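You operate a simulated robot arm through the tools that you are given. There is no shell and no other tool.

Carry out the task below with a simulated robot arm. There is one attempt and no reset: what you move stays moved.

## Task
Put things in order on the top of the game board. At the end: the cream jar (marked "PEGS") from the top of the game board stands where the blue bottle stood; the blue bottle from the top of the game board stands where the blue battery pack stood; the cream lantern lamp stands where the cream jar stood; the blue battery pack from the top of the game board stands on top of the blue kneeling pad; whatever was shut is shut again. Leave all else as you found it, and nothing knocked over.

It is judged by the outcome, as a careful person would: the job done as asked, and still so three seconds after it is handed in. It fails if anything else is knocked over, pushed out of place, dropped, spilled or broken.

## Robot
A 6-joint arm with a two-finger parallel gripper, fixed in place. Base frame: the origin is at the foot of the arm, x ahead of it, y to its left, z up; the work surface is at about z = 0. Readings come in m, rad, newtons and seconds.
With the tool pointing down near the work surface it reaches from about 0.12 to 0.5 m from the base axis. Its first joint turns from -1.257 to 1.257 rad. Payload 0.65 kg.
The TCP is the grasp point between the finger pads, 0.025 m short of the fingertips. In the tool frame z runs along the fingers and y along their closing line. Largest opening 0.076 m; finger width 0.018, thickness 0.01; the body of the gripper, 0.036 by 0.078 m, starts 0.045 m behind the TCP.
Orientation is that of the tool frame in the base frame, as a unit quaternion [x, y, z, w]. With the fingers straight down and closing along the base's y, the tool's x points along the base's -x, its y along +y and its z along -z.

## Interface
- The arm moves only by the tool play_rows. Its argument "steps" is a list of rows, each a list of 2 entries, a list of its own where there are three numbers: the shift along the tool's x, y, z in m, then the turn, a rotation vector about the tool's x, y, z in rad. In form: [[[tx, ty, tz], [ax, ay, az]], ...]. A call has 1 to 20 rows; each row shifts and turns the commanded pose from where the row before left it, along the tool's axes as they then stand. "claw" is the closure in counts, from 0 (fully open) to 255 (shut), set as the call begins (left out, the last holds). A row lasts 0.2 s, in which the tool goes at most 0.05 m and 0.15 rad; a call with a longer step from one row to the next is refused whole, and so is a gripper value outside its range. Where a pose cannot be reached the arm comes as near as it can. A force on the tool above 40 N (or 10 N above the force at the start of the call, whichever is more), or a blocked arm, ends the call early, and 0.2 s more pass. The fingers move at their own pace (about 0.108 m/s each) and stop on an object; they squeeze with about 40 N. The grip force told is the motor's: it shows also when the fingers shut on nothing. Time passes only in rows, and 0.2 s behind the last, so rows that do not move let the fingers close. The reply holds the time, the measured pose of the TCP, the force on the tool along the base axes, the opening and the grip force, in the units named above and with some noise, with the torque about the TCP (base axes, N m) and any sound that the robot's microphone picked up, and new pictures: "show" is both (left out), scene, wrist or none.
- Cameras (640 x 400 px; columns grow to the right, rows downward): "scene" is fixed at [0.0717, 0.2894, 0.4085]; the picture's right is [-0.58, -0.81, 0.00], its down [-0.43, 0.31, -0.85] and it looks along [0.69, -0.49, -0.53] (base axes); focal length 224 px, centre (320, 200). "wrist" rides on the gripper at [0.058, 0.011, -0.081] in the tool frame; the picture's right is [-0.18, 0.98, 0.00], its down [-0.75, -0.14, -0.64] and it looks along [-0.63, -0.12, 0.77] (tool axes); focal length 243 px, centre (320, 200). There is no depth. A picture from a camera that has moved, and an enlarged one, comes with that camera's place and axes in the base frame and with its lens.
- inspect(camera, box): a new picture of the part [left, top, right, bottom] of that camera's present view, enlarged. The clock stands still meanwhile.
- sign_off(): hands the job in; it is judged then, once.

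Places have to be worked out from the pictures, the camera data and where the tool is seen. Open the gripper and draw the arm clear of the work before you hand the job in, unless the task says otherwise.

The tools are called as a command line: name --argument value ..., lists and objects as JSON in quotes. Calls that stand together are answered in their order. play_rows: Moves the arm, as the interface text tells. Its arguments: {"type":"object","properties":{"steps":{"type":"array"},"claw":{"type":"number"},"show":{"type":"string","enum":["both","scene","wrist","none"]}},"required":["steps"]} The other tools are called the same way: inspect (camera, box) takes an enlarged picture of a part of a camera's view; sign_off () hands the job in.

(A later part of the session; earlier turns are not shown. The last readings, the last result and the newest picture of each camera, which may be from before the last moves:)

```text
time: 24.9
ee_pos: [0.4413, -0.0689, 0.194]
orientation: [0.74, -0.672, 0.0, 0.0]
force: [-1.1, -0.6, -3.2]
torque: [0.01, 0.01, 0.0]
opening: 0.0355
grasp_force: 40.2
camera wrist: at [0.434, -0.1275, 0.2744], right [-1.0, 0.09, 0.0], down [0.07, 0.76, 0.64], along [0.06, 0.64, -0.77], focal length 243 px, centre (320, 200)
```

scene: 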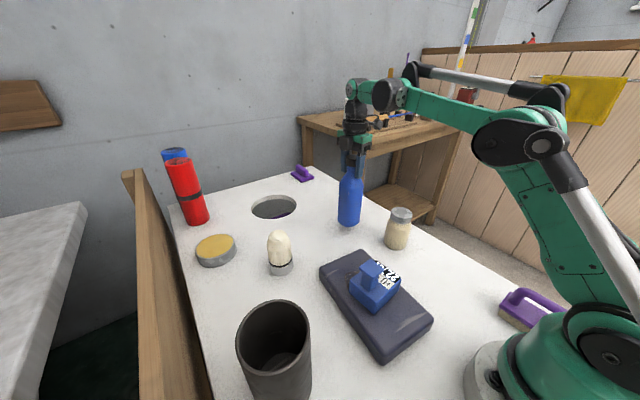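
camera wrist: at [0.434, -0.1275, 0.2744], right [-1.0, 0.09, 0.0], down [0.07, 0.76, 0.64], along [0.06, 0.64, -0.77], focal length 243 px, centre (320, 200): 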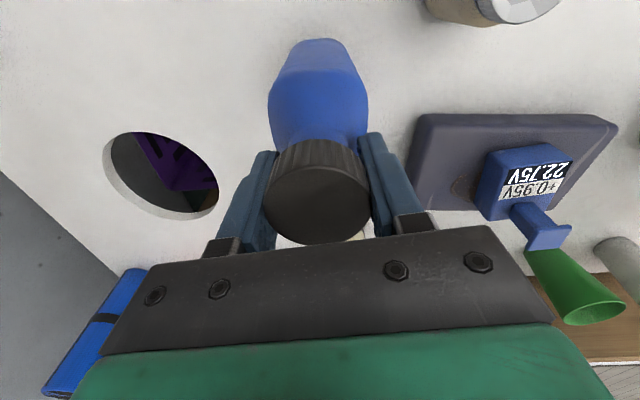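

In place above the slot. I lower to just above the grasp height (contact expected at z ≈ 0.170).

play_rows --steps '[[[0.001, 0, 0.01], [0, 0, 0]], [[0, 0, 0.008], [0, 0, 0]], [[0, 0, 0.003], [0, 0, 0]], [[0, 0, 0], [0, 0, 0]]]' --claw 255 --show "scene"

```text
time: 25.9
ee_pos: [0.441, -0.0705, 0.1741]
orientation: [0.74, -0.672, 0.0, 0.0]
force: [-1.2, 1.2, -3.7]
torque: [-0.01, -0.02, -0.02]
opening: 0.0357
grasp_force: 39.6
```

scene: 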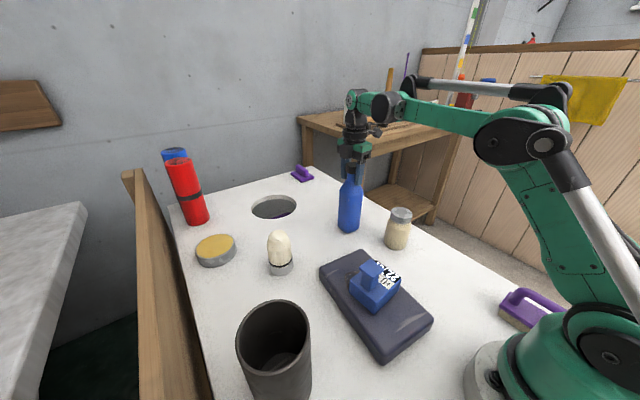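

Still free (−3.7 N). I lower a further 2.5 mm in small steps.

play_rows --steps '[[[0, 0, 0.0015], [0, 0, 0]], [[0, 0, 0.001], [0, 0, 0]], [[0, 0, 0], [0, 0, 0]]]' --claw 255 --show "none"

```text
time: 26.7
ee_pos: [0.4411, -0.0705, 0.171]
orientation: [0.741, -0.672, 0.0, 0.0]
force: [0.1, -0.8, -3.9]
torque: [0.04, 0.02, -0.03]
opening: 0.0354
grasp_force: 40.2
```

play_rows --steps '[[[0, 0, 0.0007], [0, 0, 0]], [[0, 0, 0.0007], [0, 0, 0]], [[0, 0, 0], [0, 0, 0]]]' --claw 255 --show "none"

```text
time: 27.5
ee_pos: [0.4404, -0.0703, 0.1691]
orientation: [0.74, -0.673, 0.0, 0.0]
force: [-0.7, 0.0, 0.1]
torque: [0.0, 0.01, 0.0]
opening: 0.0355
grasp_force: 40.1
```

The force went to about zero: the bottle's weight is on the board. I open the fingers.

play_rows --steps '[[[0, 0, 0], [0, 0, 0]], [[0, 0, 0], [0, 0, 0]]]' --claw 0

inspect --camera "scene" --box '[290, 130, 430, 260]'

```text
time: 28.1
ee_pos: [0.4407, -0.0701, 0.1702]
orientation: [0.74, -0.673, 0.0, 0.0]
force: [-0.4, -0.3, -0.1]
torque: [0.0, -0.04, 0.02]
opening: 0.0759
grasp_force: 0.0
camera wrist: at [0.4338, -0.1289, 0.2507], right [-1.0, 0.09, 0.0], down [0.07, 0.76, 0.64], along [0.06, 0.64, -0.77], focal length 243 px, centre (320, 200)
```

scene: 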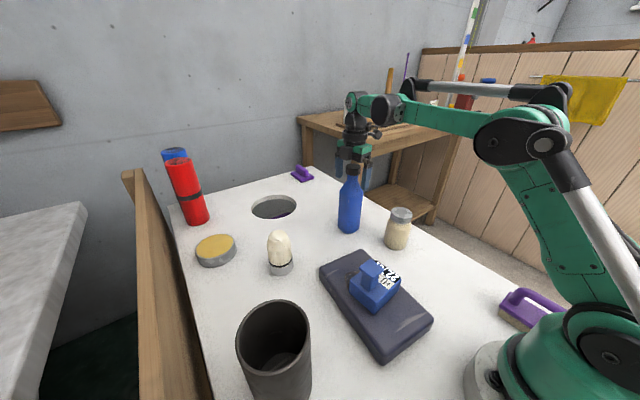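
wrist: 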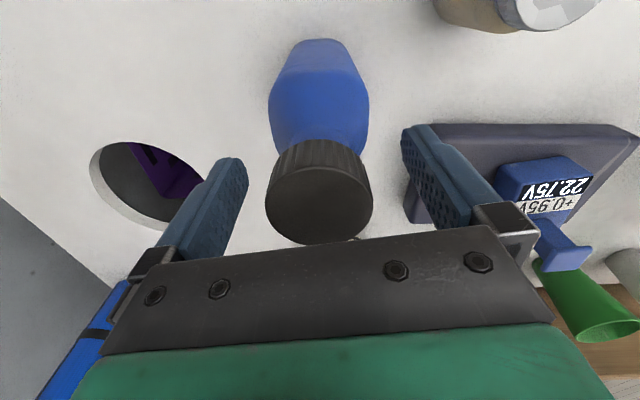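

```text
3.08 times, centred on (360, 195) of scene
camera zoom: at [0.0717, 0.2894, 0.4085], right [-0.58, -0.81, 0.0], down [-0.43, 0.31, -0.85], along [0.69, -0.49, -0.53], focal length 690 px, centre (197, 215)
```

zoom: 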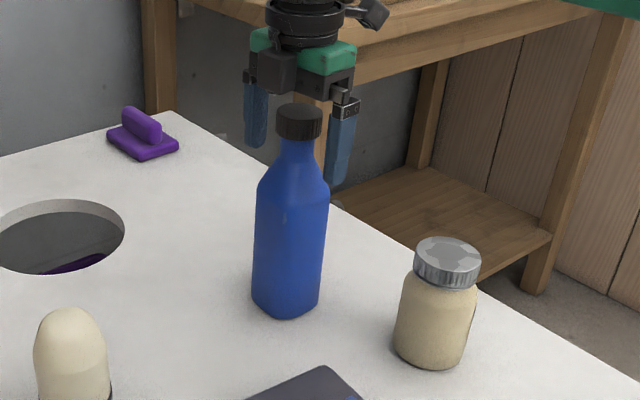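

The bottle stands upright in the battery's old place. I rise a little, slide the open fingers off the cap toward +y (away along the gap), then climb.

play_rows --steps '[[[0, 0, -0.012], [0, 0, 0]], [[0, 0, -0.012], [0, 0, 0]], [[-0.0249, -0.0024, -0.002], [0, 0, 0]], [[-0.0249, -0.0024, -0.005], [0, 0, 0]], [[-0.0249, -0.0024, -0.005], [0, 0, 0]], [[0, 0.03, -0.02], [0, 0, 0]], [[0, 0.03, -0.02], [0, 0, 0]], [[0, 0, 0], [0, 0, 0]]]' --claw 0

```text
time: 29.9
ee_pos: [0.381, -0.0012, 0.2463]
orientation: [0.74, -0.673, 0.0, 0.0]
force: [-0.2, -0.7, 0.4]
torque: [-0.04, -0.02, 0.0]
opening: 0.0761
grasp_force: 0.1
camera wrist: at [0.3738, -0.0597, 0.3259], right [-1.0, 0.09, 0.0], down [0.07, 0.76, 0.64], along [0.06, 0.64, -0.77], focal length 243 px, centre (320, 200)
```

scene: 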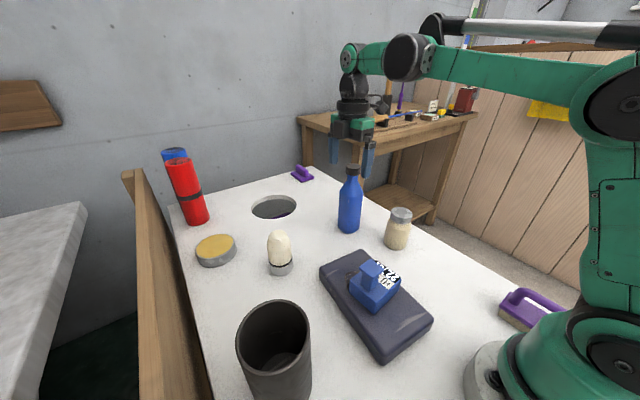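
wrist: 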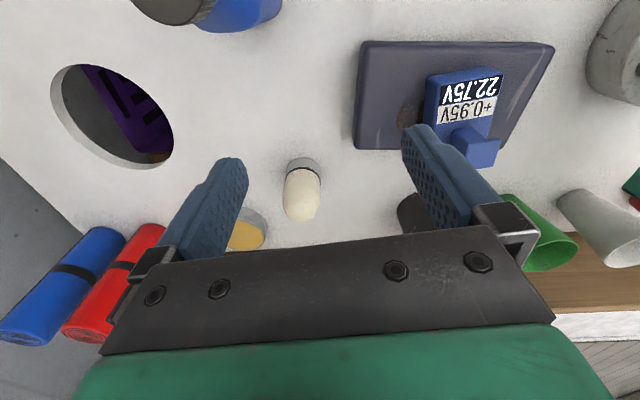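

Clear of the bottle, which stands undisturbed. I go over the jar and come down to z ≈ 0.18 for an alignment view.

play_rows --steps '[[[0.0308, 0.0193, 0], [0, 0, 0]], [[0.0308, 0.0193, 0], [0, 0, 0]], [[0.0308, 0.0193, 0], [0, 0, 0]], [[0.0308, 0.0193, 0], [0, 0, 0]], [[0, 0, 0.03], [0, 0, 0]], [[0, 0, 0.03], [0, 0, 0]], [[0, 0, 0], [0, 0, 0]]]' --claw 0

inspect --camera "wrist" --box '[220, 20, 420, 220]'

inspect --camera "scene" --box '[330, 150, 470, 270]'

```text
time: 31.5
ee_pos: [0.3141, -0.133, 0.1857]
orientation: [0.74, -0.673, 0.0, 0.0]
force: [0.5, 0.5, 0.2]
torque: [-0.01, -0.02, -0.01]
opening: 0.076
grasp_force: 0.0
camera wrist: at [0.3077, -0.1905, 0.2674], right [-1.0, 0.09, 0.0], down [0.07, 0.76, 0.64], along [0.06, 0.64, -0.77], focal length 243 px, centre (320, 200)
```

scene: 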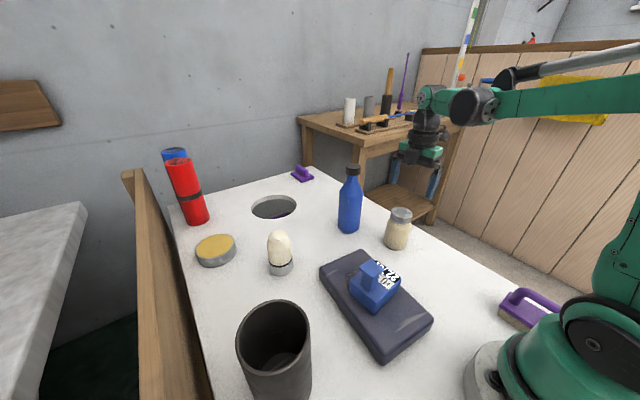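
wrist: 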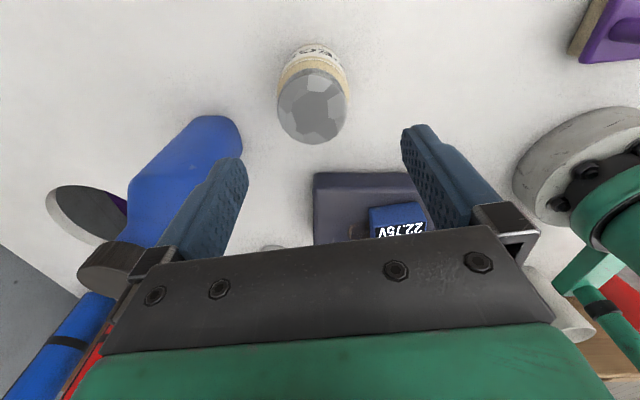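

```text
2.00 times, centred on (320, 120) of wrist
camera zoom: at [0.3077, -0.1905, 0.2674], right [-1.0, 0.09, 0.0], down [0.07, 0.76, 0.64], along [0.06, 0.64, -0.77], focal length 485 px, centre (320, 360)
```

zoom: 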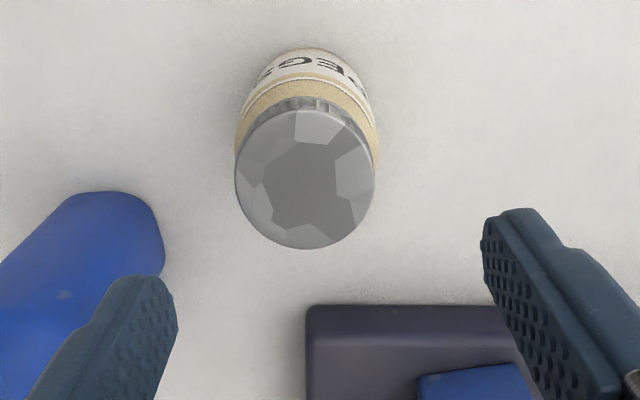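

```text
3.33 times, centred on (400, 210) of scene
camera zoom: at [0.0717, 0.2894, 0.4085], right [-0.58, -0.81, 0.0], down [-0.43, 0.31, -0.85], along [0.69, -0.49, -0.53], focal length 748 px, centre (53, 167)
```

zoom: 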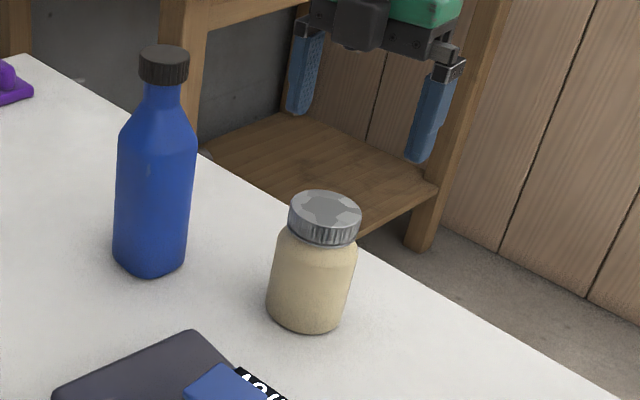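

The jar's "PEGS" label faces −y and its lid top is at (0.319,-0.130,0.091). I shift 5 mm to +x and 2.5 mm to +y and descend to z ≈ 0.13, just above the lid, to verify centring.

play_rows --steps '[[[-0.002, -0.0052, 0.015], [0, 0, 0]], [[0, 0, 0.025], [0, 0, 0]], [[0, 0, 0.015], [0, 0, 0]], [[0, 0, 0], [0, 0, 0]]]' --claw 0 --show "wrist"

```text
time: 32.5
ee_pos: [0.319, -0.1291, 0.1319]
orientation: [0.74, -0.672, 0.0, 0.0]
force: [-0.1, 0.2, 0.5]
torque: [-0.02, -0.02, -0.02]
opening: 0.0757
grasp_force: 0.0
camera wrist: at [0.3127, -0.1874, 0.2124], right [-1.0, 0.09, 0.0], down [0.07, 0.76, 0.64], along [0.06, 0.64, -0.77], focal length 243 px, centre (320, 200)
```

wrist: 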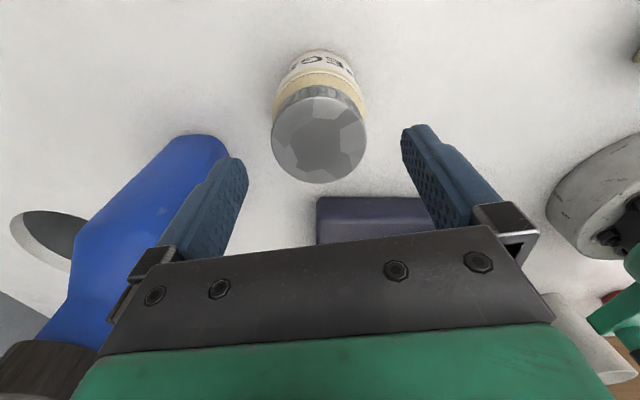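

The lid is centred (319,135 against the expected 320,139). I descend with open fingers to z ≈ 0.058.

play_rows --steps '[[[0, 0, 0.02], [0, 0, 0]], [[0, 0, 0.02], [0, 0, 0]], [[0, 0, 0.02], [0, 0, 0]], [[0, 0, 0.013], [0, 0, 0]], [[0, 0, 0], [0, 0, 0]]]' --claw 0

inspect --camera "scene" --box '[340, 150, 460, 270]'

```text
time: 33.7
ee_pos: [0.3195, -0.1288, 0.0572]
orientation: [0.74, -0.672, 0.0, 0.0]
force: [-0.9, 0.5, 0.4]
torque: [0.02, -0.01, 0.0]
opening: 0.0758
grasp_force: 0.0
camera wrist: at [0.3133, -0.1878, 0.1387], right [-1.0, 0.09, 0.0], down [0.07, 0.76, 0.64], along [0.06, 0.64, -0.77], focal length 243 px, centre (320, 200)
```

scene: 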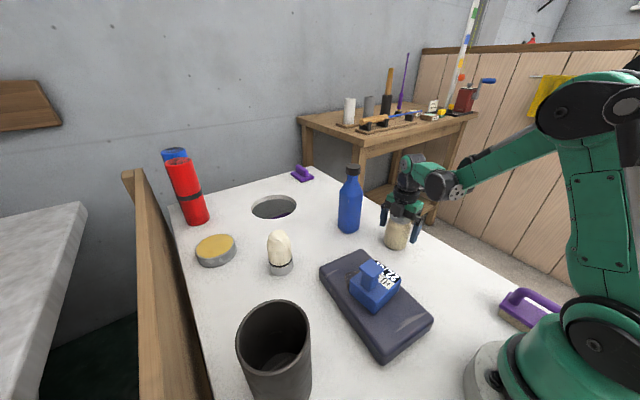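
wrist: 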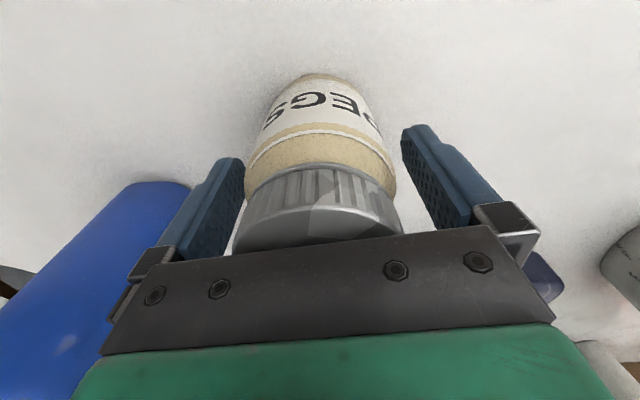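

```text
3.33 times, centred on (400, 210) of scene
camera zoom: at [0.0717, 0.2894, 0.4085], right [-0.58, -0.81, 0.0], down [-0.43, 0.31, -0.85], along [0.69, -0.49, -0.53], focal length 748 px, centre (53, 167)
```

zoom: 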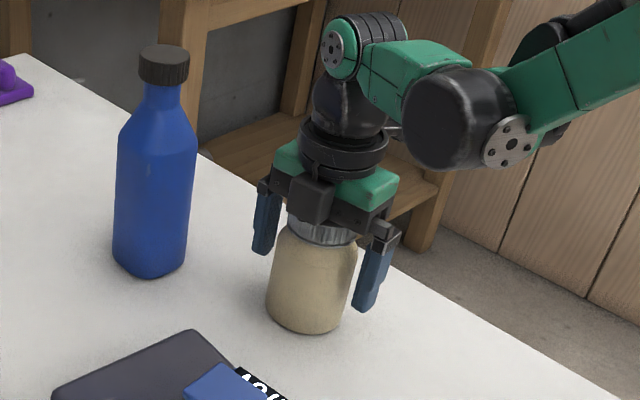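

The jar is between the fingers with no contact force. I close on its body.

play_rows --steps '[[[0, 0, 0], [0, 0, 0]], [[0, 0, 0], [0, 0, 0]], [[0, 0, 0], [0, 0, 0]]]' --claw 255

```text
time: 34.5
ee_pos: [0.3201, -0.1291, 0.058]
orientation: [0.74, -0.673, 0.0, 0.0]
force: [-0.3, -0.6, 0.4]
torque: [-0.02, 0.0, 0.0]
opening: 0.0572
grasp_force: 39.8
camera wrist: at [0.3133, -0.1878, 0.1389], right [-1.0, 0.09, 0.0], down [0.07, 0.76, 0.64], along [0.06, 0.64, -0.77], focal length 243 px, centre (320, 200)
```

scene: 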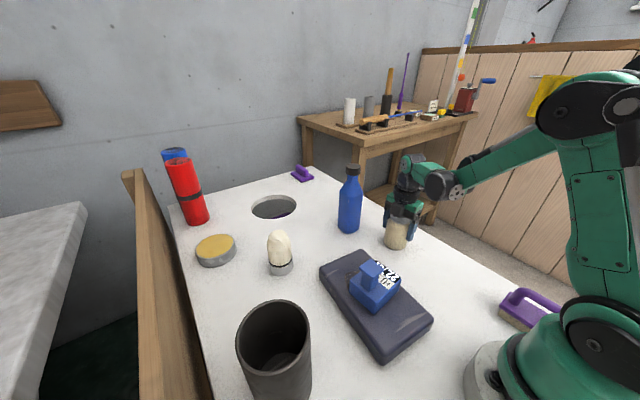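
wrist: 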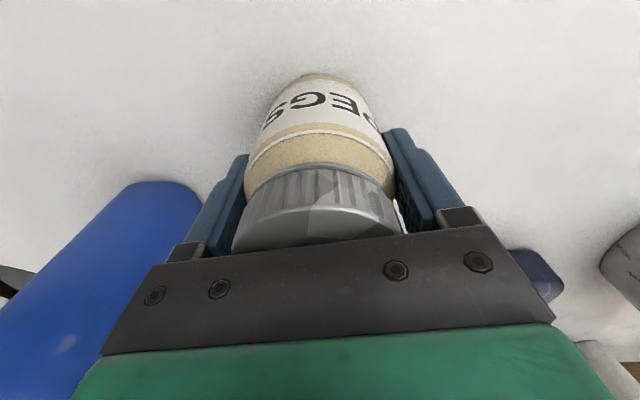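

Held at 0.057 m with 40 N. I lift the jar by 7 cm and check.

play_rows --steps '[[[0, 0, -0.01], [0, 0, 0]], [[0, 0, -0.02], [0, 0, 0]], [[0, 0, -0.02], [0, 0, 0]], [[0, 0, -0.022], [0, 0, 0]], [[0, 0, 0], [0, 0, 0]]]' --claw 255

```text
time: 35.7
ee_pos: [0.3206, -0.1288, 0.1286]
orientation: [0.74, -0.672, -0.001, 0.0]
force: [0.5, 0.2, -2.8]
torque: [-0.01, -0.01, 0.01]
opening: 0.057
grasp_force: 39.8
camera wrist: at [0.3139, -0.1865, 0.2099], right [-1.0, 0.09, 0.0], down [0.07, 0.76, 0.64], along [0.06, 0.64, -0.77], focal length 243 px, centre (320, 200)
```

scene: 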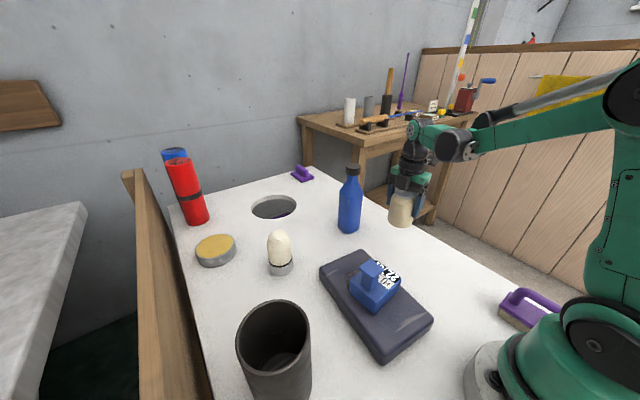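
wrist: 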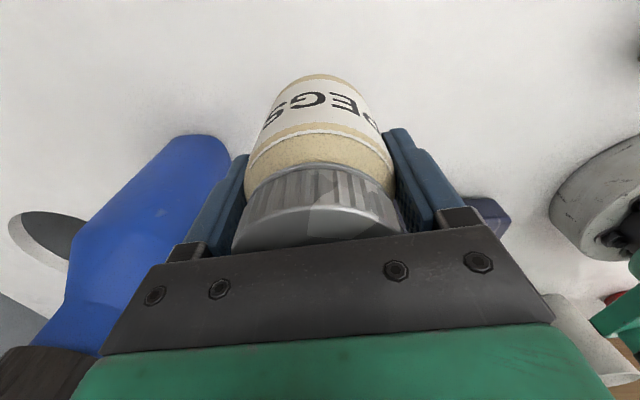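

The jar is held (≈ 2.8 N). At the bottle's old place the wrist camera would come near the bottle in this yaw, so I turn the tool back by 95.5° here (camera toward the robot's base) before carrying it over.

play_rows --steps '[[[0, 0, 0], [0, 0, 0.1389]], [[0, 0, 0], [0, 0, 0.1389]], [[0, 0, 0], [0, 0, 0.1389]], [[0, 0, 0], [0, 0, 0.1389]], [[0, 0, 0], [0, 0, 0.1389]], [[0, 0, 0], [0, 0, 0.1389]], [[0, 0, 0], [0, 0, 0.1389]], [[0, 0, 0], [0, 0, 0.1389]], [[0, 0, 0], [0, 0, 0.1389]], [[0, 0, 0], [0, 0, 0.1389]], [[0, 0, 0], [0, 0, 0.1389]], [[0, 0, 0], [0, 0, 0.1389]], [[0, 0, 0], [0, 0, 0]]]' --claw 255

```text
time: 38.5
ee_pos: [0.3203, -0.1313, 0.1302]
orientation: [0.002, 1.0, 0.0, 0.0]
force: [0.5, -0.7, -3.8]
torque: [-0.01, 0.0, 0.0]
opening: 0.0573
grasp_force: 39.6
camera wrist: at [0.2607, -0.1181, 0.2109], right [0.19, 0.98, 0.0], down [0.75, -0.14, 0.64], along [0.63, -0.12, -0.77], focal length 243 px, centre (320, 200)
```

scene: 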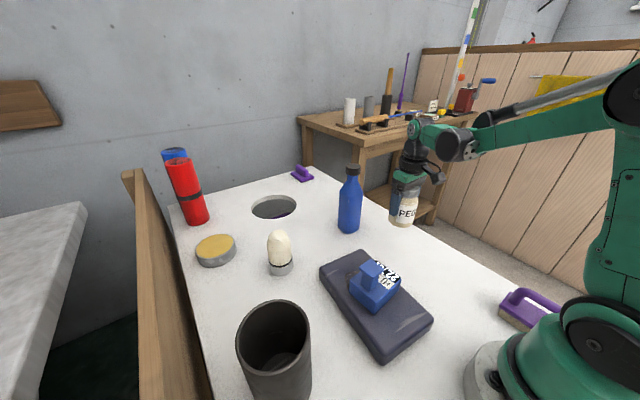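
wrist: 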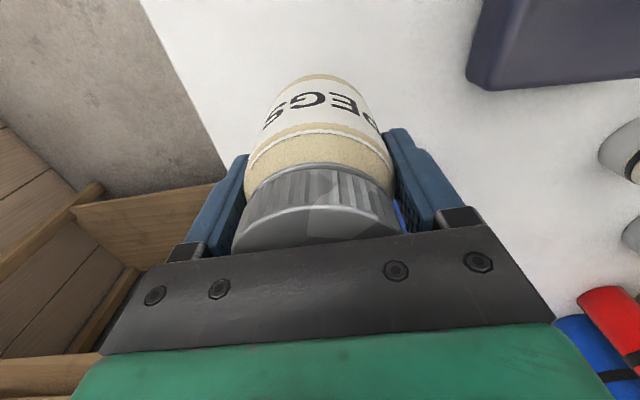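

Turned; "PEGS" now faces the robot. I carry the jar along x ≈ 0.325 to y ≈ 0, well clear of the bottle, then out to the bottle's old place.

play_rows --steps '[[[-0.0012, 0.0328, 0], [0, 0, 0]], [[-0.0012, 0.0328, 0], [0, 0, 0]], [[-0.0012, 0.0328, 0], [0, 0, 0]], [[-0.0012, 0.0328, 0], [0, 0, 0]], [[-0.0236, 0.0134, 0], [0, 0, 0]], [[-0.0236, 0.0134, 0], [0, 0, 0]], [[-0.0236, 0.0134, 0], [0, 0, 0]], [[-0.0236, 0.0134, 0], [0, 0, 0]], [[0, 0, 0], [0, 0, 0]]]' --claw 255

```text
time: 40.5
ee_pos: [0.4197, 0.057, 0.1323]
orientation: [0.002, 1.0, 0.0, 0.001]
force: [-0.1, 0.3, -3.2]
torque: [0.04, -0.03, 0.0]
opening: 0.0572
grasp_force: 40.3
camera wrist: at [0.3602, 0.0682, 0.2127], right [0.19, 0.98, 0.0], down [0.75, -0.14, 0.64], along [0.63, -0.12, -0.77], focal length 243 px, centre (320, 200)
```

scene: 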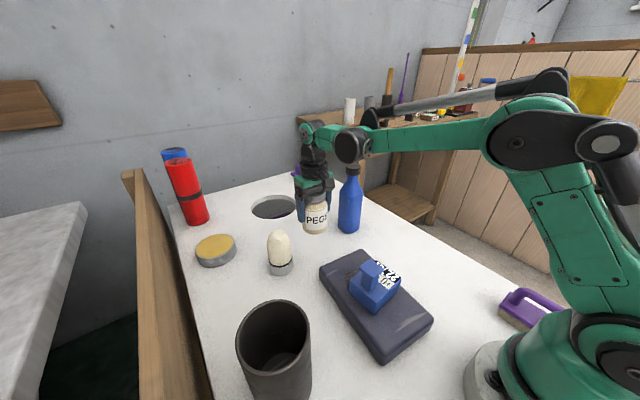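
wrist: 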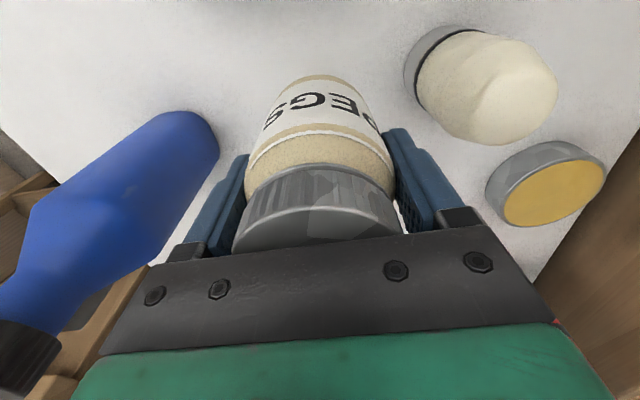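

Above the bottle's old place; I correct y by −3 mm and lower to about 1 cm above contact.

play_rows --steps '[[[0, -0.0032, 0.01], [0, 0, 0]], [[0, 0, 0.02], [0, 0, 0]], [[0, 0, 0.02], [0, 0, 0]], [[0, 0, 0.014], [0, 0, 0]], [[0, 0, 0.005], [0, 0, 0]], [[0, 0, 0], [0, 0, 0]]]' --claw 255

```text
time: 41.9
ee_pos: [0.4192, 0.0538, 0.0629]
orientation: [0.001, 1.0, 0.0, 0.0]
force: [-1.0, 0.5, -2.3]
torque: [-0.02, -0.04, 0.09]
opening: 0.0572
grasp_force: 40.1
camera wrist: at [0.3596, 0.0651, 0.1423], right [0.19, 0.98, 0.0], down [0.75, -0.14, 0.64], along [0.63, -0.12, -0.77], focal length 243 px, centre (320, 200)
```

scene: 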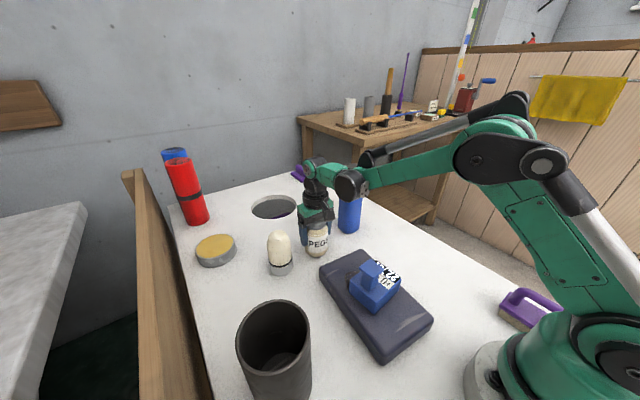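
wrist: 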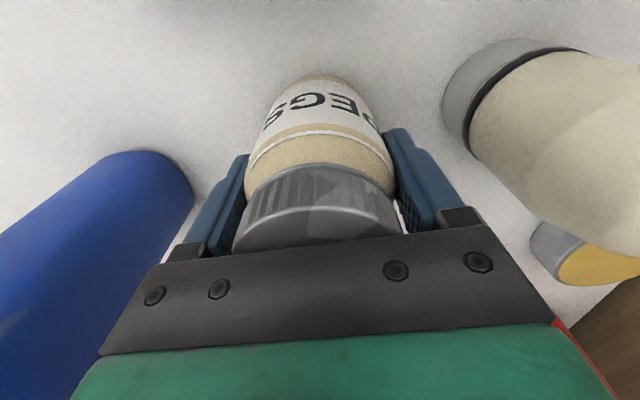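

play_rows --steps '[[[0, 0, 0.0015], [0, 0, 0]], [[0, 0, 0.001], [0, 0, 0]], [[0, 0, 0.001], [0, 0, 0]], [[0, 0, 0], [0, 0, 0]]]' --claw 255 --show "none"

```text
time: 42.9
ee_pos: [0.4193, 0.0531, 0.0578]
orientation: [0.0, 1.0, 0.001, 0.0]
force: [0.9, 5.3, 31.8]
torque: [0.09, -0.09, -0.04]
opening: 0.057
grasp_force: 39.7
```

Firm contact with the board (≈ +32 N). I ease up 0.6 mm, then open.

play_rows --steps '[[[0, 0, -0.0006], [0, 0, 0]], [[0, 0, 0], [0, 0, 0]]]' --claw 255 --show "none"

```text
time: 43.5
ee_pos: [0.4201, 0.0517, 0.0581]
orientation: [0.0, 1.0, 0.001, 0.0]
force: [1.1, 6.5, 15.3]
torque: [0.37, -0.28, 0.05]
opening: 0.0568
grasp_force: 40.6
```

play_rows --steps '[[[0, 0, -0.0004], [0, 0, 0]], [[0, 0, 0], [0, 0, 0]]]' --claw 255 --show "none"

```text
time: 44.1
ee_pos: [0.419, 0.0514, 0.0594]
orientation: [0.001, 1.0, 0.0, 0.001]
force: [0.3, -1.4, -2.7]
torque: [0.03, -0.04, 0.02]
opening: 0.0572
grasp_force: 40.1
```

Now hanging a few tenths of a millimetre above the board at most; I open the fingers.

play_rows --steps '[[[0, 0, 0.0003], [0, 0, 0]], [[0, 0, 0], [0, 0, 0]]]' --claw 255 --show "none"

play_rows --steps '[[[0, 0, 0], [0, 0, 0]], [[0, 0, 0], [0, 0, 0]]]' --claw 0

inspect --camera "scene" --box '[250, 150, 390, 290]'

```text
time: 44.7
ee_pos: [0.4199, 0.052, 0.0596]
orientation: [0.0, 1.0, 0.0, -0.001]
force: [-3.0, -2.6, 16.7]
torque: [-0.09, -0.04, -0.04]
opening: 0.0568
grasp_force: 40.1
```

```text
time: 45.3
ee_pos: [0.4205, 0.0521, 0.0582]
orientation: [0.001, 1.0, 0.0, 0.0]
force: [-0.8, 0.8, 0.4]
torque: [-0.01, 0.0, 0.01]
opening: 0.0761
grasp_force: 0.0
camera wrist: at [0.3599, 0.0646, 0.1384], right [0.19, 0.98, 0.0], down [0.75, -0.14, 0.64], along [0.63, -0.12, -0.77], focal length 243 px, centre (320, 200)
```

scene: 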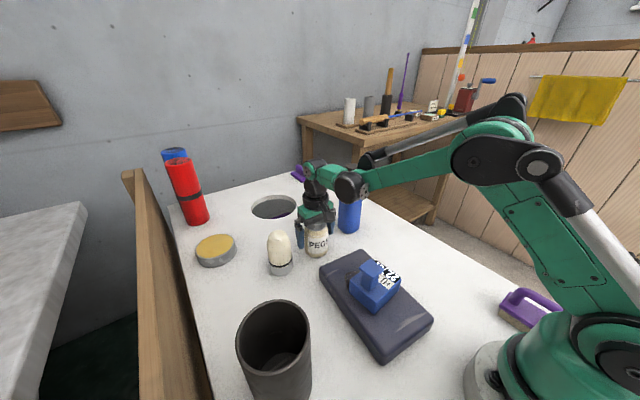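
wrist: 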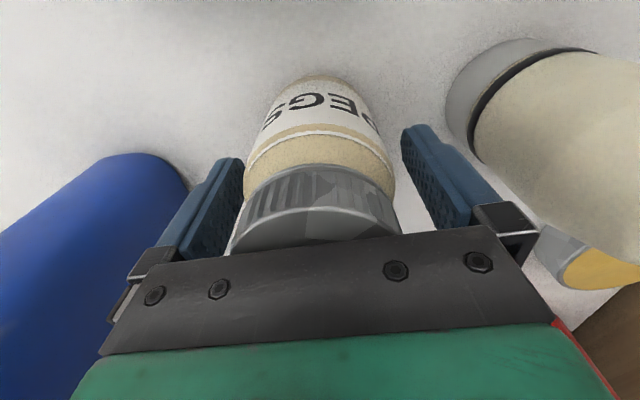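

```text
2.86 times, centred on (320, 220) of scene
camera zoom: at [0.0717, 0.2894, 0.4085], right [-0.58, -0.81, 0.0], down [-0.43, 0.31, -0.85], along [0.69, -0.49, -0.53], focal length 641 px, centre (320, 143)
```

zoom: 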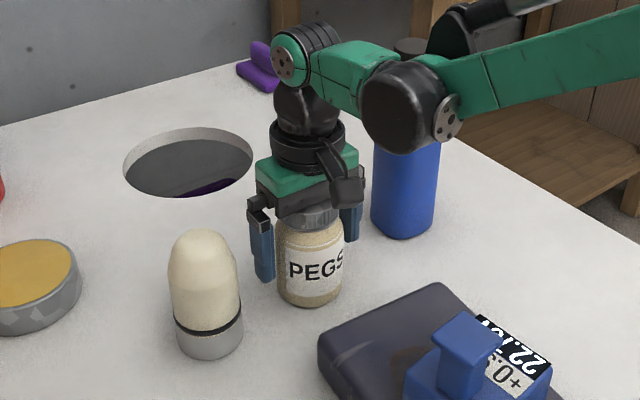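

The jar stands in the bottle's old place, "PEGS" side toward the robot. I rise straight up to z ≈ 0.17 and move over the lantern.

play_rows --steps '[[[0, 0, -0.02], [0, 0, 0]], [[0, 0, -0.03], [0, 0, 0]], [[0, 0, -0.03], [0, 0, 0]], [[0, 0, -0.04], [0, 0, 0]], [[0.0017, 0.034, 0], [0, 0, 0]], [[0.0017, 0.034, 0], [0, 0, 0]], [[0.0017, 0.034, 0], [0, 0, 0]], [[0, 0, 0], [0, 0, 0]]]' --claw 0

inspect --camera "wrist" --box '[220, 20, 420, 220]'

inspect --camera "scene" --box '[200, 150, 390, 300]'

```text
time: 47.1
ee_pos: [0.4167, 0.1562, 0.1805]
orientation: [0.001, 1.0, 0.0, 0.0]
force: [-0.1, -0.8, 0.3]
torque: [0.0, 0.0, 0.0]
opening: 0.076
grasp_force: 0.1
camera wrist: at [0.3557, 0.1671, 0.2606], right [0.19, 0.98, 0.0], down [0.75, -0.14, 0.64], along [0.63, -0.12, -0.77], focal length 243 px, centre (320, 200)
```

scene: 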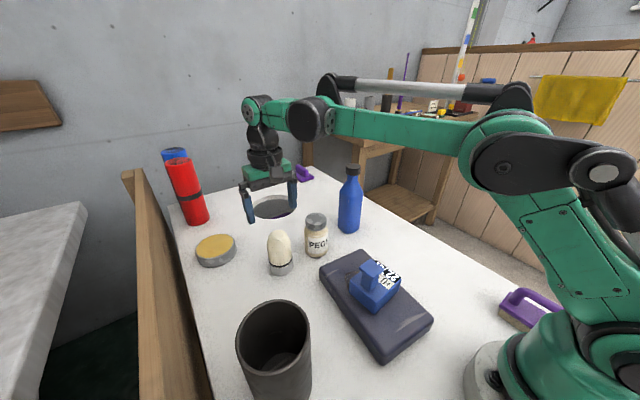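
wrist: 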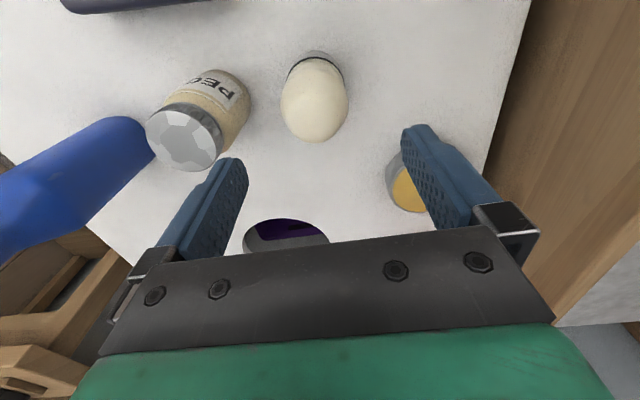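

```text
2.00 times, centred on (320, 120) of wrist
camera zoom: at [0.3557, 0.1671, 0.2606], right [0.19, 0.98, 0.0], down [0.75, -0.14, 0.64], along [0.63, -0.12, -0.77], focal length 485 px, centre (320, 360)
```

zoom: 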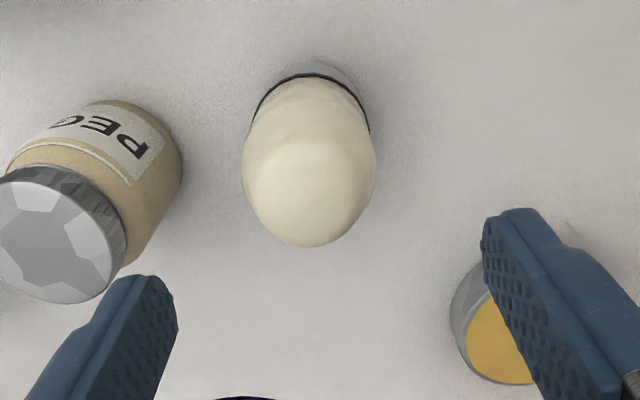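

```text
2.67 times, centred on (295, 225) of scene
camera zoom: at [0.0717, 0.2894, 0.4085], right [-0.58, -0.81, 0.0], down [-0.43, 0.31, -0.85], along [0.69, -0.49, -0.53], focal length 598 px, centre (387, 133)
```

zoom: 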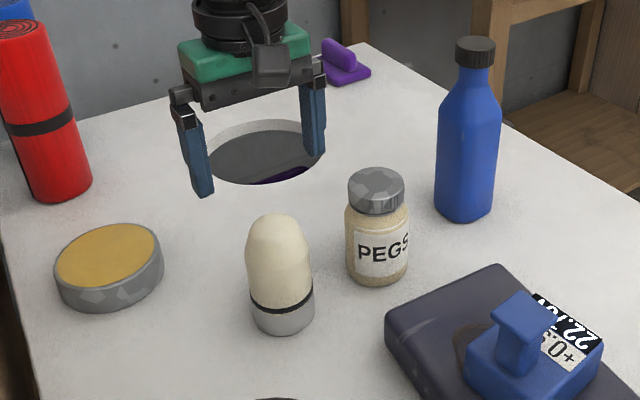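

All items stand; the jar is in place. The lantern's axis is near (0.417,0.1525), about 3.5 mm to −y of the TCP; I correct and descend to z ≈ 0.13 to check.

play_rows --steps '[[[-0.001, -0.0035, 0.01], [0, 0, 0]], [[0, 0, 0.02], [0, 0, 0]], [[0, 0, 0.02], [0, 0, 0]], [[0, 0, 0], [0, 0, 0]]]' --claw 0

inspect --camera "wrist" --box '[220, 20, 420, 220]'

```text
time: 48.1
ee_pos: [0.4147, 0.1529, 0.1296]
orientation: [0.0, 1.0, 0.0, 0.0]
force: [-0.5, -0.6, 1.0]
torque: [-0.02, 0.01, -0.02]
opening: 0.0759
grasp_force: 0.2
camera wrist: at [0.3553, 0.1644, 0.2109], right [0.19, 0.98, 0.0], down [0.75, -0.14, 0.64], along [0.63, -0.12, -0.77], focal length 243 px, centre (320, 200)
```

scene: 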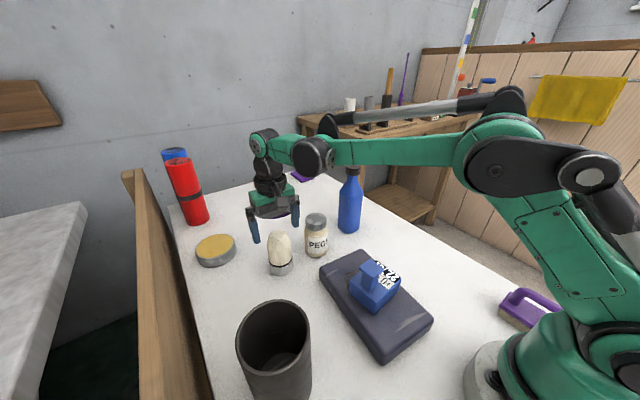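
wrist: 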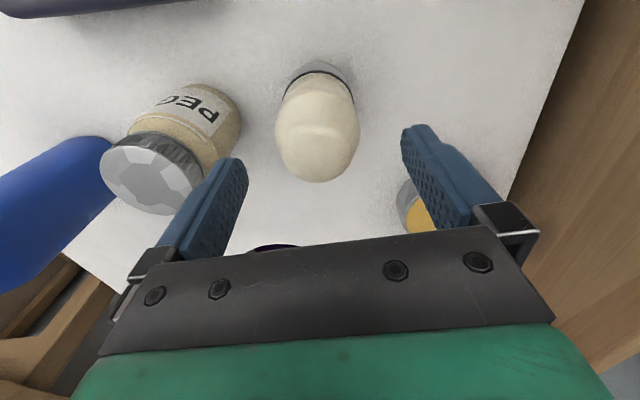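

```text
2.00 times, centred on (320, 120) of wrist
camera zoom: at [0.3553, 0.1644, 0.2109], right [0.19, 0.98, 0.0], down [0.75, -0.14, 0.64], along [0.63, -0.12, -0.77], focal length 485 px, centre (320, 360)
```

zoom: 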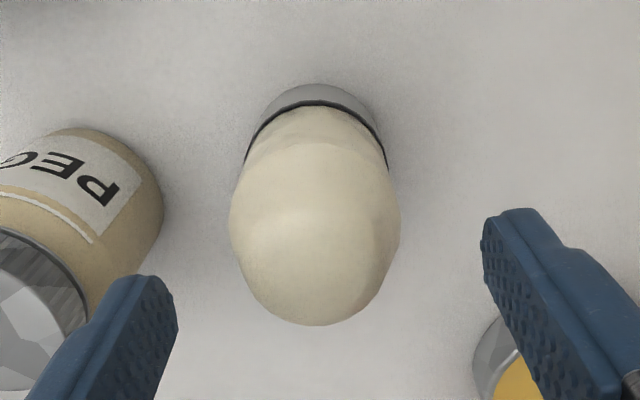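

Centred to within about 1.5 mm. I descend to z ≈ 0.065 around the lantern's body.

play_rows --steps '[[[0, -0.001, 0.015], [0, 0, 0]], [[0, 0, 0.02], [0, 0, 0]], [[0, 0, 0.018], [0, 0, 0]], [[0, 0, 0.012], [0, 0, 0]], [[0, 0, 0], [0, 0, 0]]]' --claw 0

inspect --camera "scene" --box '[210, 170, 350, 290]'

```text
time: 49.3
ee_pos: [0.4155, 0.1487, 0.0647]
orientation: [0.001, 1.0, 0.0, 0.0]
force: [0.7, -0.5, 0.0]
torque: [-0.04, -0.03, -0.03]
opening: 0.076
grasp_force: 0.1
camera wrist: at [0.3555, 0.1613, 0.1451], right [0.19, 0.98, 0.0], down [0.75, -0.14, 0.64], along [0.63, -0.12, -0.77], focal length 243 px, centre (320, 200)
```

scene: 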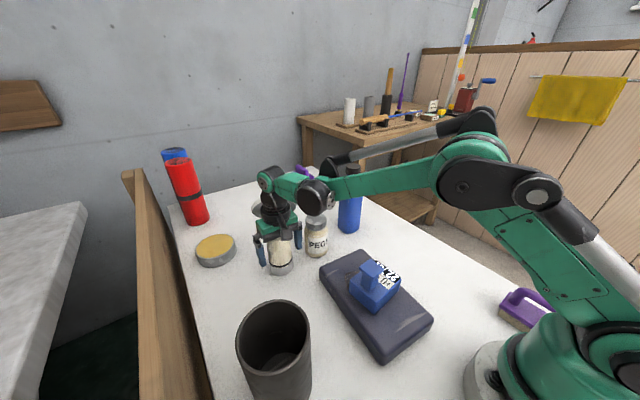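
wrist: 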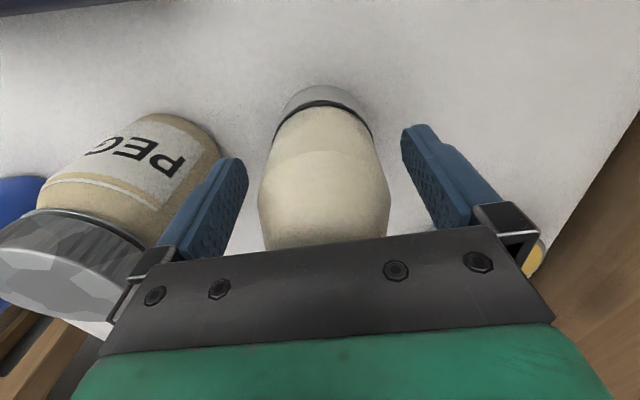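

```text
3.33 times, centred on (280, 230) of scene
camera zoom: at [0.0717, 0.2894, 0.4085], right [-0.58, -0.81, 0.0], down [-0.43, 0.31, -0.85], along [0.69, -0.49, -0.53], focal length 748 px, centre (453, 100)
```

zoom: 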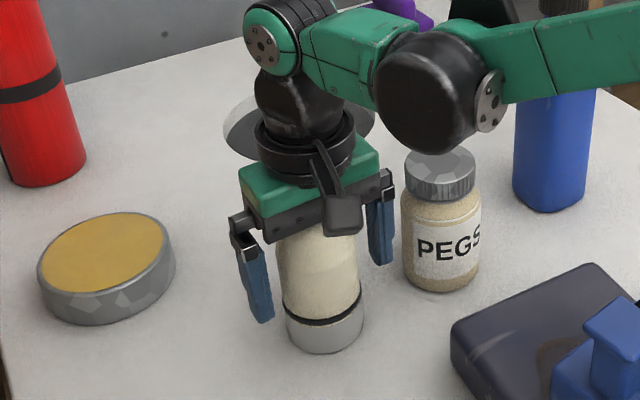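

The lantern is centred between the fingers, with no contact. I close on it.

play_rows --steps '[[[0, 0, 0], [0, 0, 0]], [[0, 0, 0], [0, 0, 0]], [[0, 0, 0], [0, 0, 0]]]' --claw 255

```text
time: 50.1
ee_pos: [0.4153, 0.1504, 0.0645]
orientation: [0.001, 1.0, 0.0, 0.0]
force: [-0.3, 0.5, 0.0]
torque: [-0.03, 0.0, -0.01]
opening: 0.0508
grasp_force: 39.6
camera wrist: at [0.3554, 0.1613, 0.1453], right [0.19, 0.98, 0.0], down [0.75, -0.14, 0.64], along [0.63, -0.12, -0.77], focal length 243 px, centre (320, 200)
```

scene: 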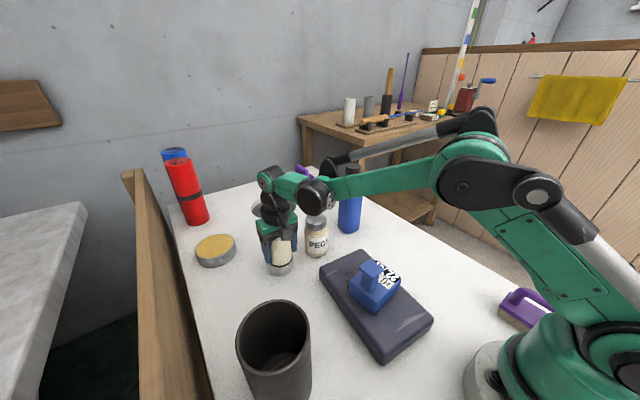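
wrist: 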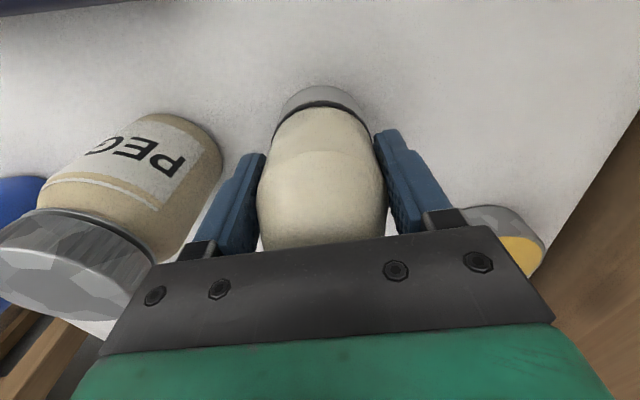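

Held at 0.051 m. I lift straight up 12 cm so that its base clears everything on the way.

play_rows --steps '[[[0, 0, -0.01], [0, 0, 0]], [[0, 0, -0.02], [0, 0, 0]], [[0, 0, -0.03], [0, 0, 0]], [[0, 0, -0.03], [0, 0, 0]], [[0, 0, -0.03], [0, 0, 0]], [[0, 0, 0], [0, 0, 0]]]' --claw 255

```text
time: 51.5
ee_pos: [0.4155, 0.1496, 0.1852]
orientation: [0.001, 1.0, 0.0, 0.0]
force: [-0.4, -0.1, -0.9]
torque: [0.0, -0.01, 0.02]
opening: 0.0507
grasp_force: 40.1
camera wrist: at [0.3554, 0.1618, 0.2664], right [0.19, 0.98, 0.0], down [0.75, -0.14, 0.64], along [0.63, -0.12, -0.77], focal length 243 px, centre (320, 200)
```

scene: 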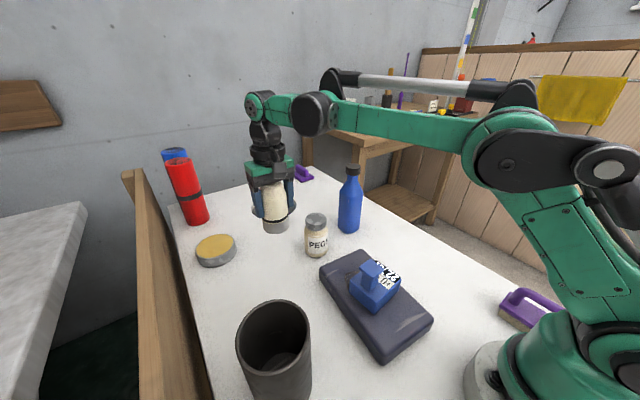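
wrist: 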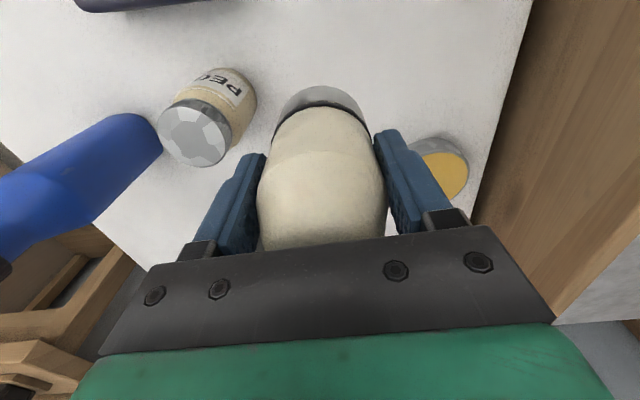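

The whole lantern came up (≈ 1 N). I carry it back to x ≈ 0.325 first, then across to above the jar's old place.

play_rows --steps '[[[0.03, -0.0165, 0], [0, 0, 0]], [[0.03, -0.0165, 0], [0, 0, 0]], [[0.03, -0.0165, 0], [0, 0, 0]], [[0.0012, -0.0383, 0], [0, 0, 0]], [[0.0012, -0.0383, 0], [0, 0, 0]], [[0.0012, -0.0383, 0], [0, 0, 0]], [[0.0012, -0.0383, 0], [0, 0, 0]], [[0.0012, -0.0383, 0], [0, 0, 0]], [[0.0012, -0.0383, 0], [0, 0, 0]], [[0, 0, 0], [0, 0, 0]]]' --claw 255

```text
time: 53.7
ee_pos: [0.3204, -0.1325, 0.1822]
orientation: [0.001, 1.0, 0.001, 0.0]
force: [0.5, 1.1, -0.5]
torque: [0.03, 0.0, 0.01]
opening: 0.0505
grasp_force: 40.2
camera wrist: at [0.2597, -0.121, 0.2627], right [0.18, 0.98, 0.0], down [0.75, -0.14, 0.64], along [0.63, -0.12, -0.77], focal length 243 px, centre (320, 200)
```

scene: 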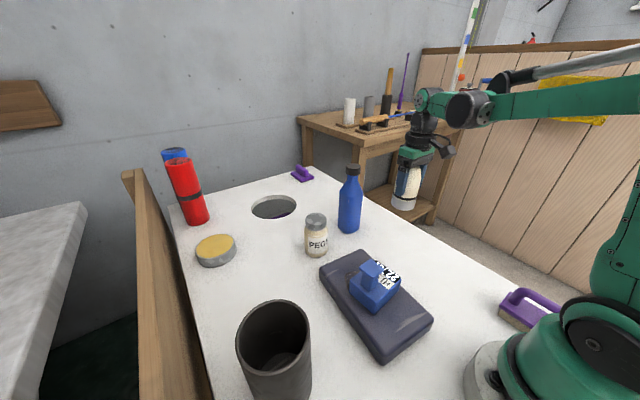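
wrist: 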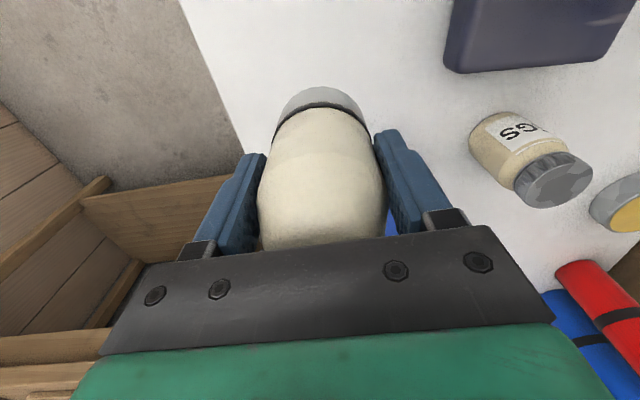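

Above the jar's old place. I correct by 1–2 mm and lower to about 5 mm above contact.

play_rows --steps '[[[0.001, 0.002, 0.02], [0, 0, 0]], [[0, 0, 0.03], [0, 0, 0]], [[0, 0, 0.03], [0, 0, 0]], [[0, 0, 0.02], [0, 0, 0]], [[0, 0, 0.012], [0, 0, 0]], [[0, 0, 0], [0, 0, 0]]]' --claw 255

```text
time: 55.1
ee_pos: [0.3182, -0.1289, 0.0704]
orientation: [0.0, 1.0, 0.001, 0.0]
force: [-0.1, 0.3, -1.8]
torque: [-0.02, 0.0, -0.01]
opening: 0.0507
grasp_force: 40.0
camera wrist: at [0.2586, -0.1163, 0.1508], right [0.19, 0.98, 0.0], down [0.75, -0.14, 0.64], along [0.63, -0.12, -0.77], focal length 243 px, centre (320, 200)
```

scene: 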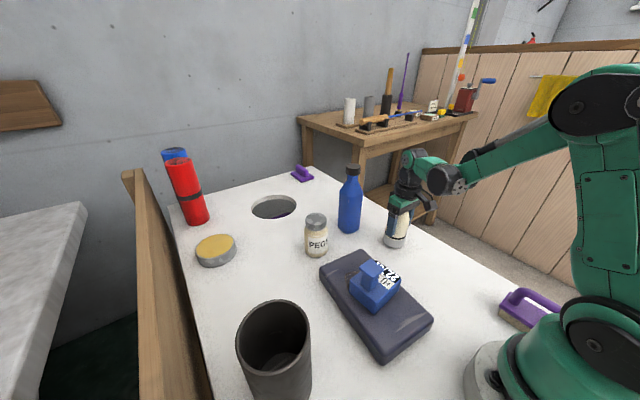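
wrist: 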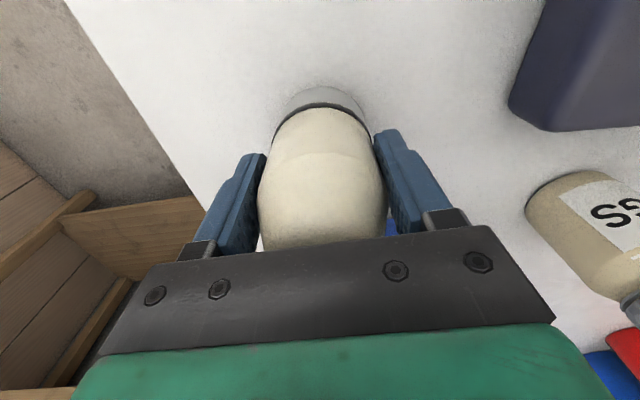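

play_rows --steps '[[[0, -0.0015, 0.002], [0, 0, 0]], [[0, 0, 0.002], [0, 0, 0]], [[0, 0, 0], [0, 0, 0]]]' --claw 255 --show "none"

```text
time: 55.9
ee_pos: [0.318, -0.1292, 0.0661]
orientation: [0.001, 1.0, 0.0, 0.0]
force: [0.2, 0.1, -1.2]
torque: [-0.01, 0.03, 0.02]
opening: 0.0507
grasp_force: 39.7
```

Still hanging free at z ≈ 0.066; I continue in sub-millimetre steps.

play_rows --steps '[[[0, 0, 0.0007], [0, 0, 0]], [[0, 0, 0.0005], [0, 0, 0]], [[0, 0, 0], [0, 0, 0]]]' --claw 255 --show "none"

```text
time: 56.7
ee_pos: [0.3174, -0.128, 0.0659]
orientation: [0.001, 1.0, -0.001, 0.0]
force: [0.4, 1.5, -1.3]
torque: [0.0, -0.01, -0.01]
opening: 0.0508
grasp_force: 40.4
```

play_rows --steps '[[[0, 0, 0.0005], [0, 0, 0]], [[0, 0, 0], [0, 0, 0]]]' --claw 255 --show "none"

```text
time: 57.3
ee_pos: [0.3175, -0.1288, 0.0663]
orientation: [0.001, 1.0, 0.0, 0.0]
force: [-0.5, 0.0, -1.2]
torque: [0.02, 0.01, -0.01]
opening: 0.0507
grasp_force: 39.5
```

play_rows --steps '[[[0, 0, 0.0005], [0, 0, 0]], [[0, 0, 0], [0, 0, 0]]]' --claw 255 --show "none"

```text
time: 57.9
ee_pos: [0.3175, -0.1299, 0.0648]
orientation: [0.001, 1.0, 0.0, 0.0]
force: [0.5, -0.1, -1.2]
torque: [0.02, 0.02, 0.01]
opening: 0.0508
grasp_force: 40.5
```

Still free; another half millimetre.

play_rows --steps '[[[0, 0, 0.0005], [0, 0, 0]], [[0, 0, 0], [0, 0, 0]]]' --claw 255 --show "none"

```text
time: 58.5
ee_pos: [0.3172, -0.1297, 0.0645]
orientation: [0.002, 1.0, 0.0, 0.0]
force: [0.3, 0.2, -1.8]
torque: [0.0, -0.02, -0.02]
opening: 0.0507
grasp_force: 40.0
```

play_rows --steps '[[[0, 0, 0.0005], [0, 0, 0]], [[0, 0, 0], [0, 0, 0]]]' --claw 255 --show "none"

```text
time: 59.1
ee_pos: [0.3181, -0.1294, 0.0651]
orientation: [0.001, 1.0, 0.0, 0.0]
force: [-0.3, -1.5, 0.1]
torque: [-0.02, 0.02, 0.02]
opening: 0.0507
grasp_force: 40.0
```

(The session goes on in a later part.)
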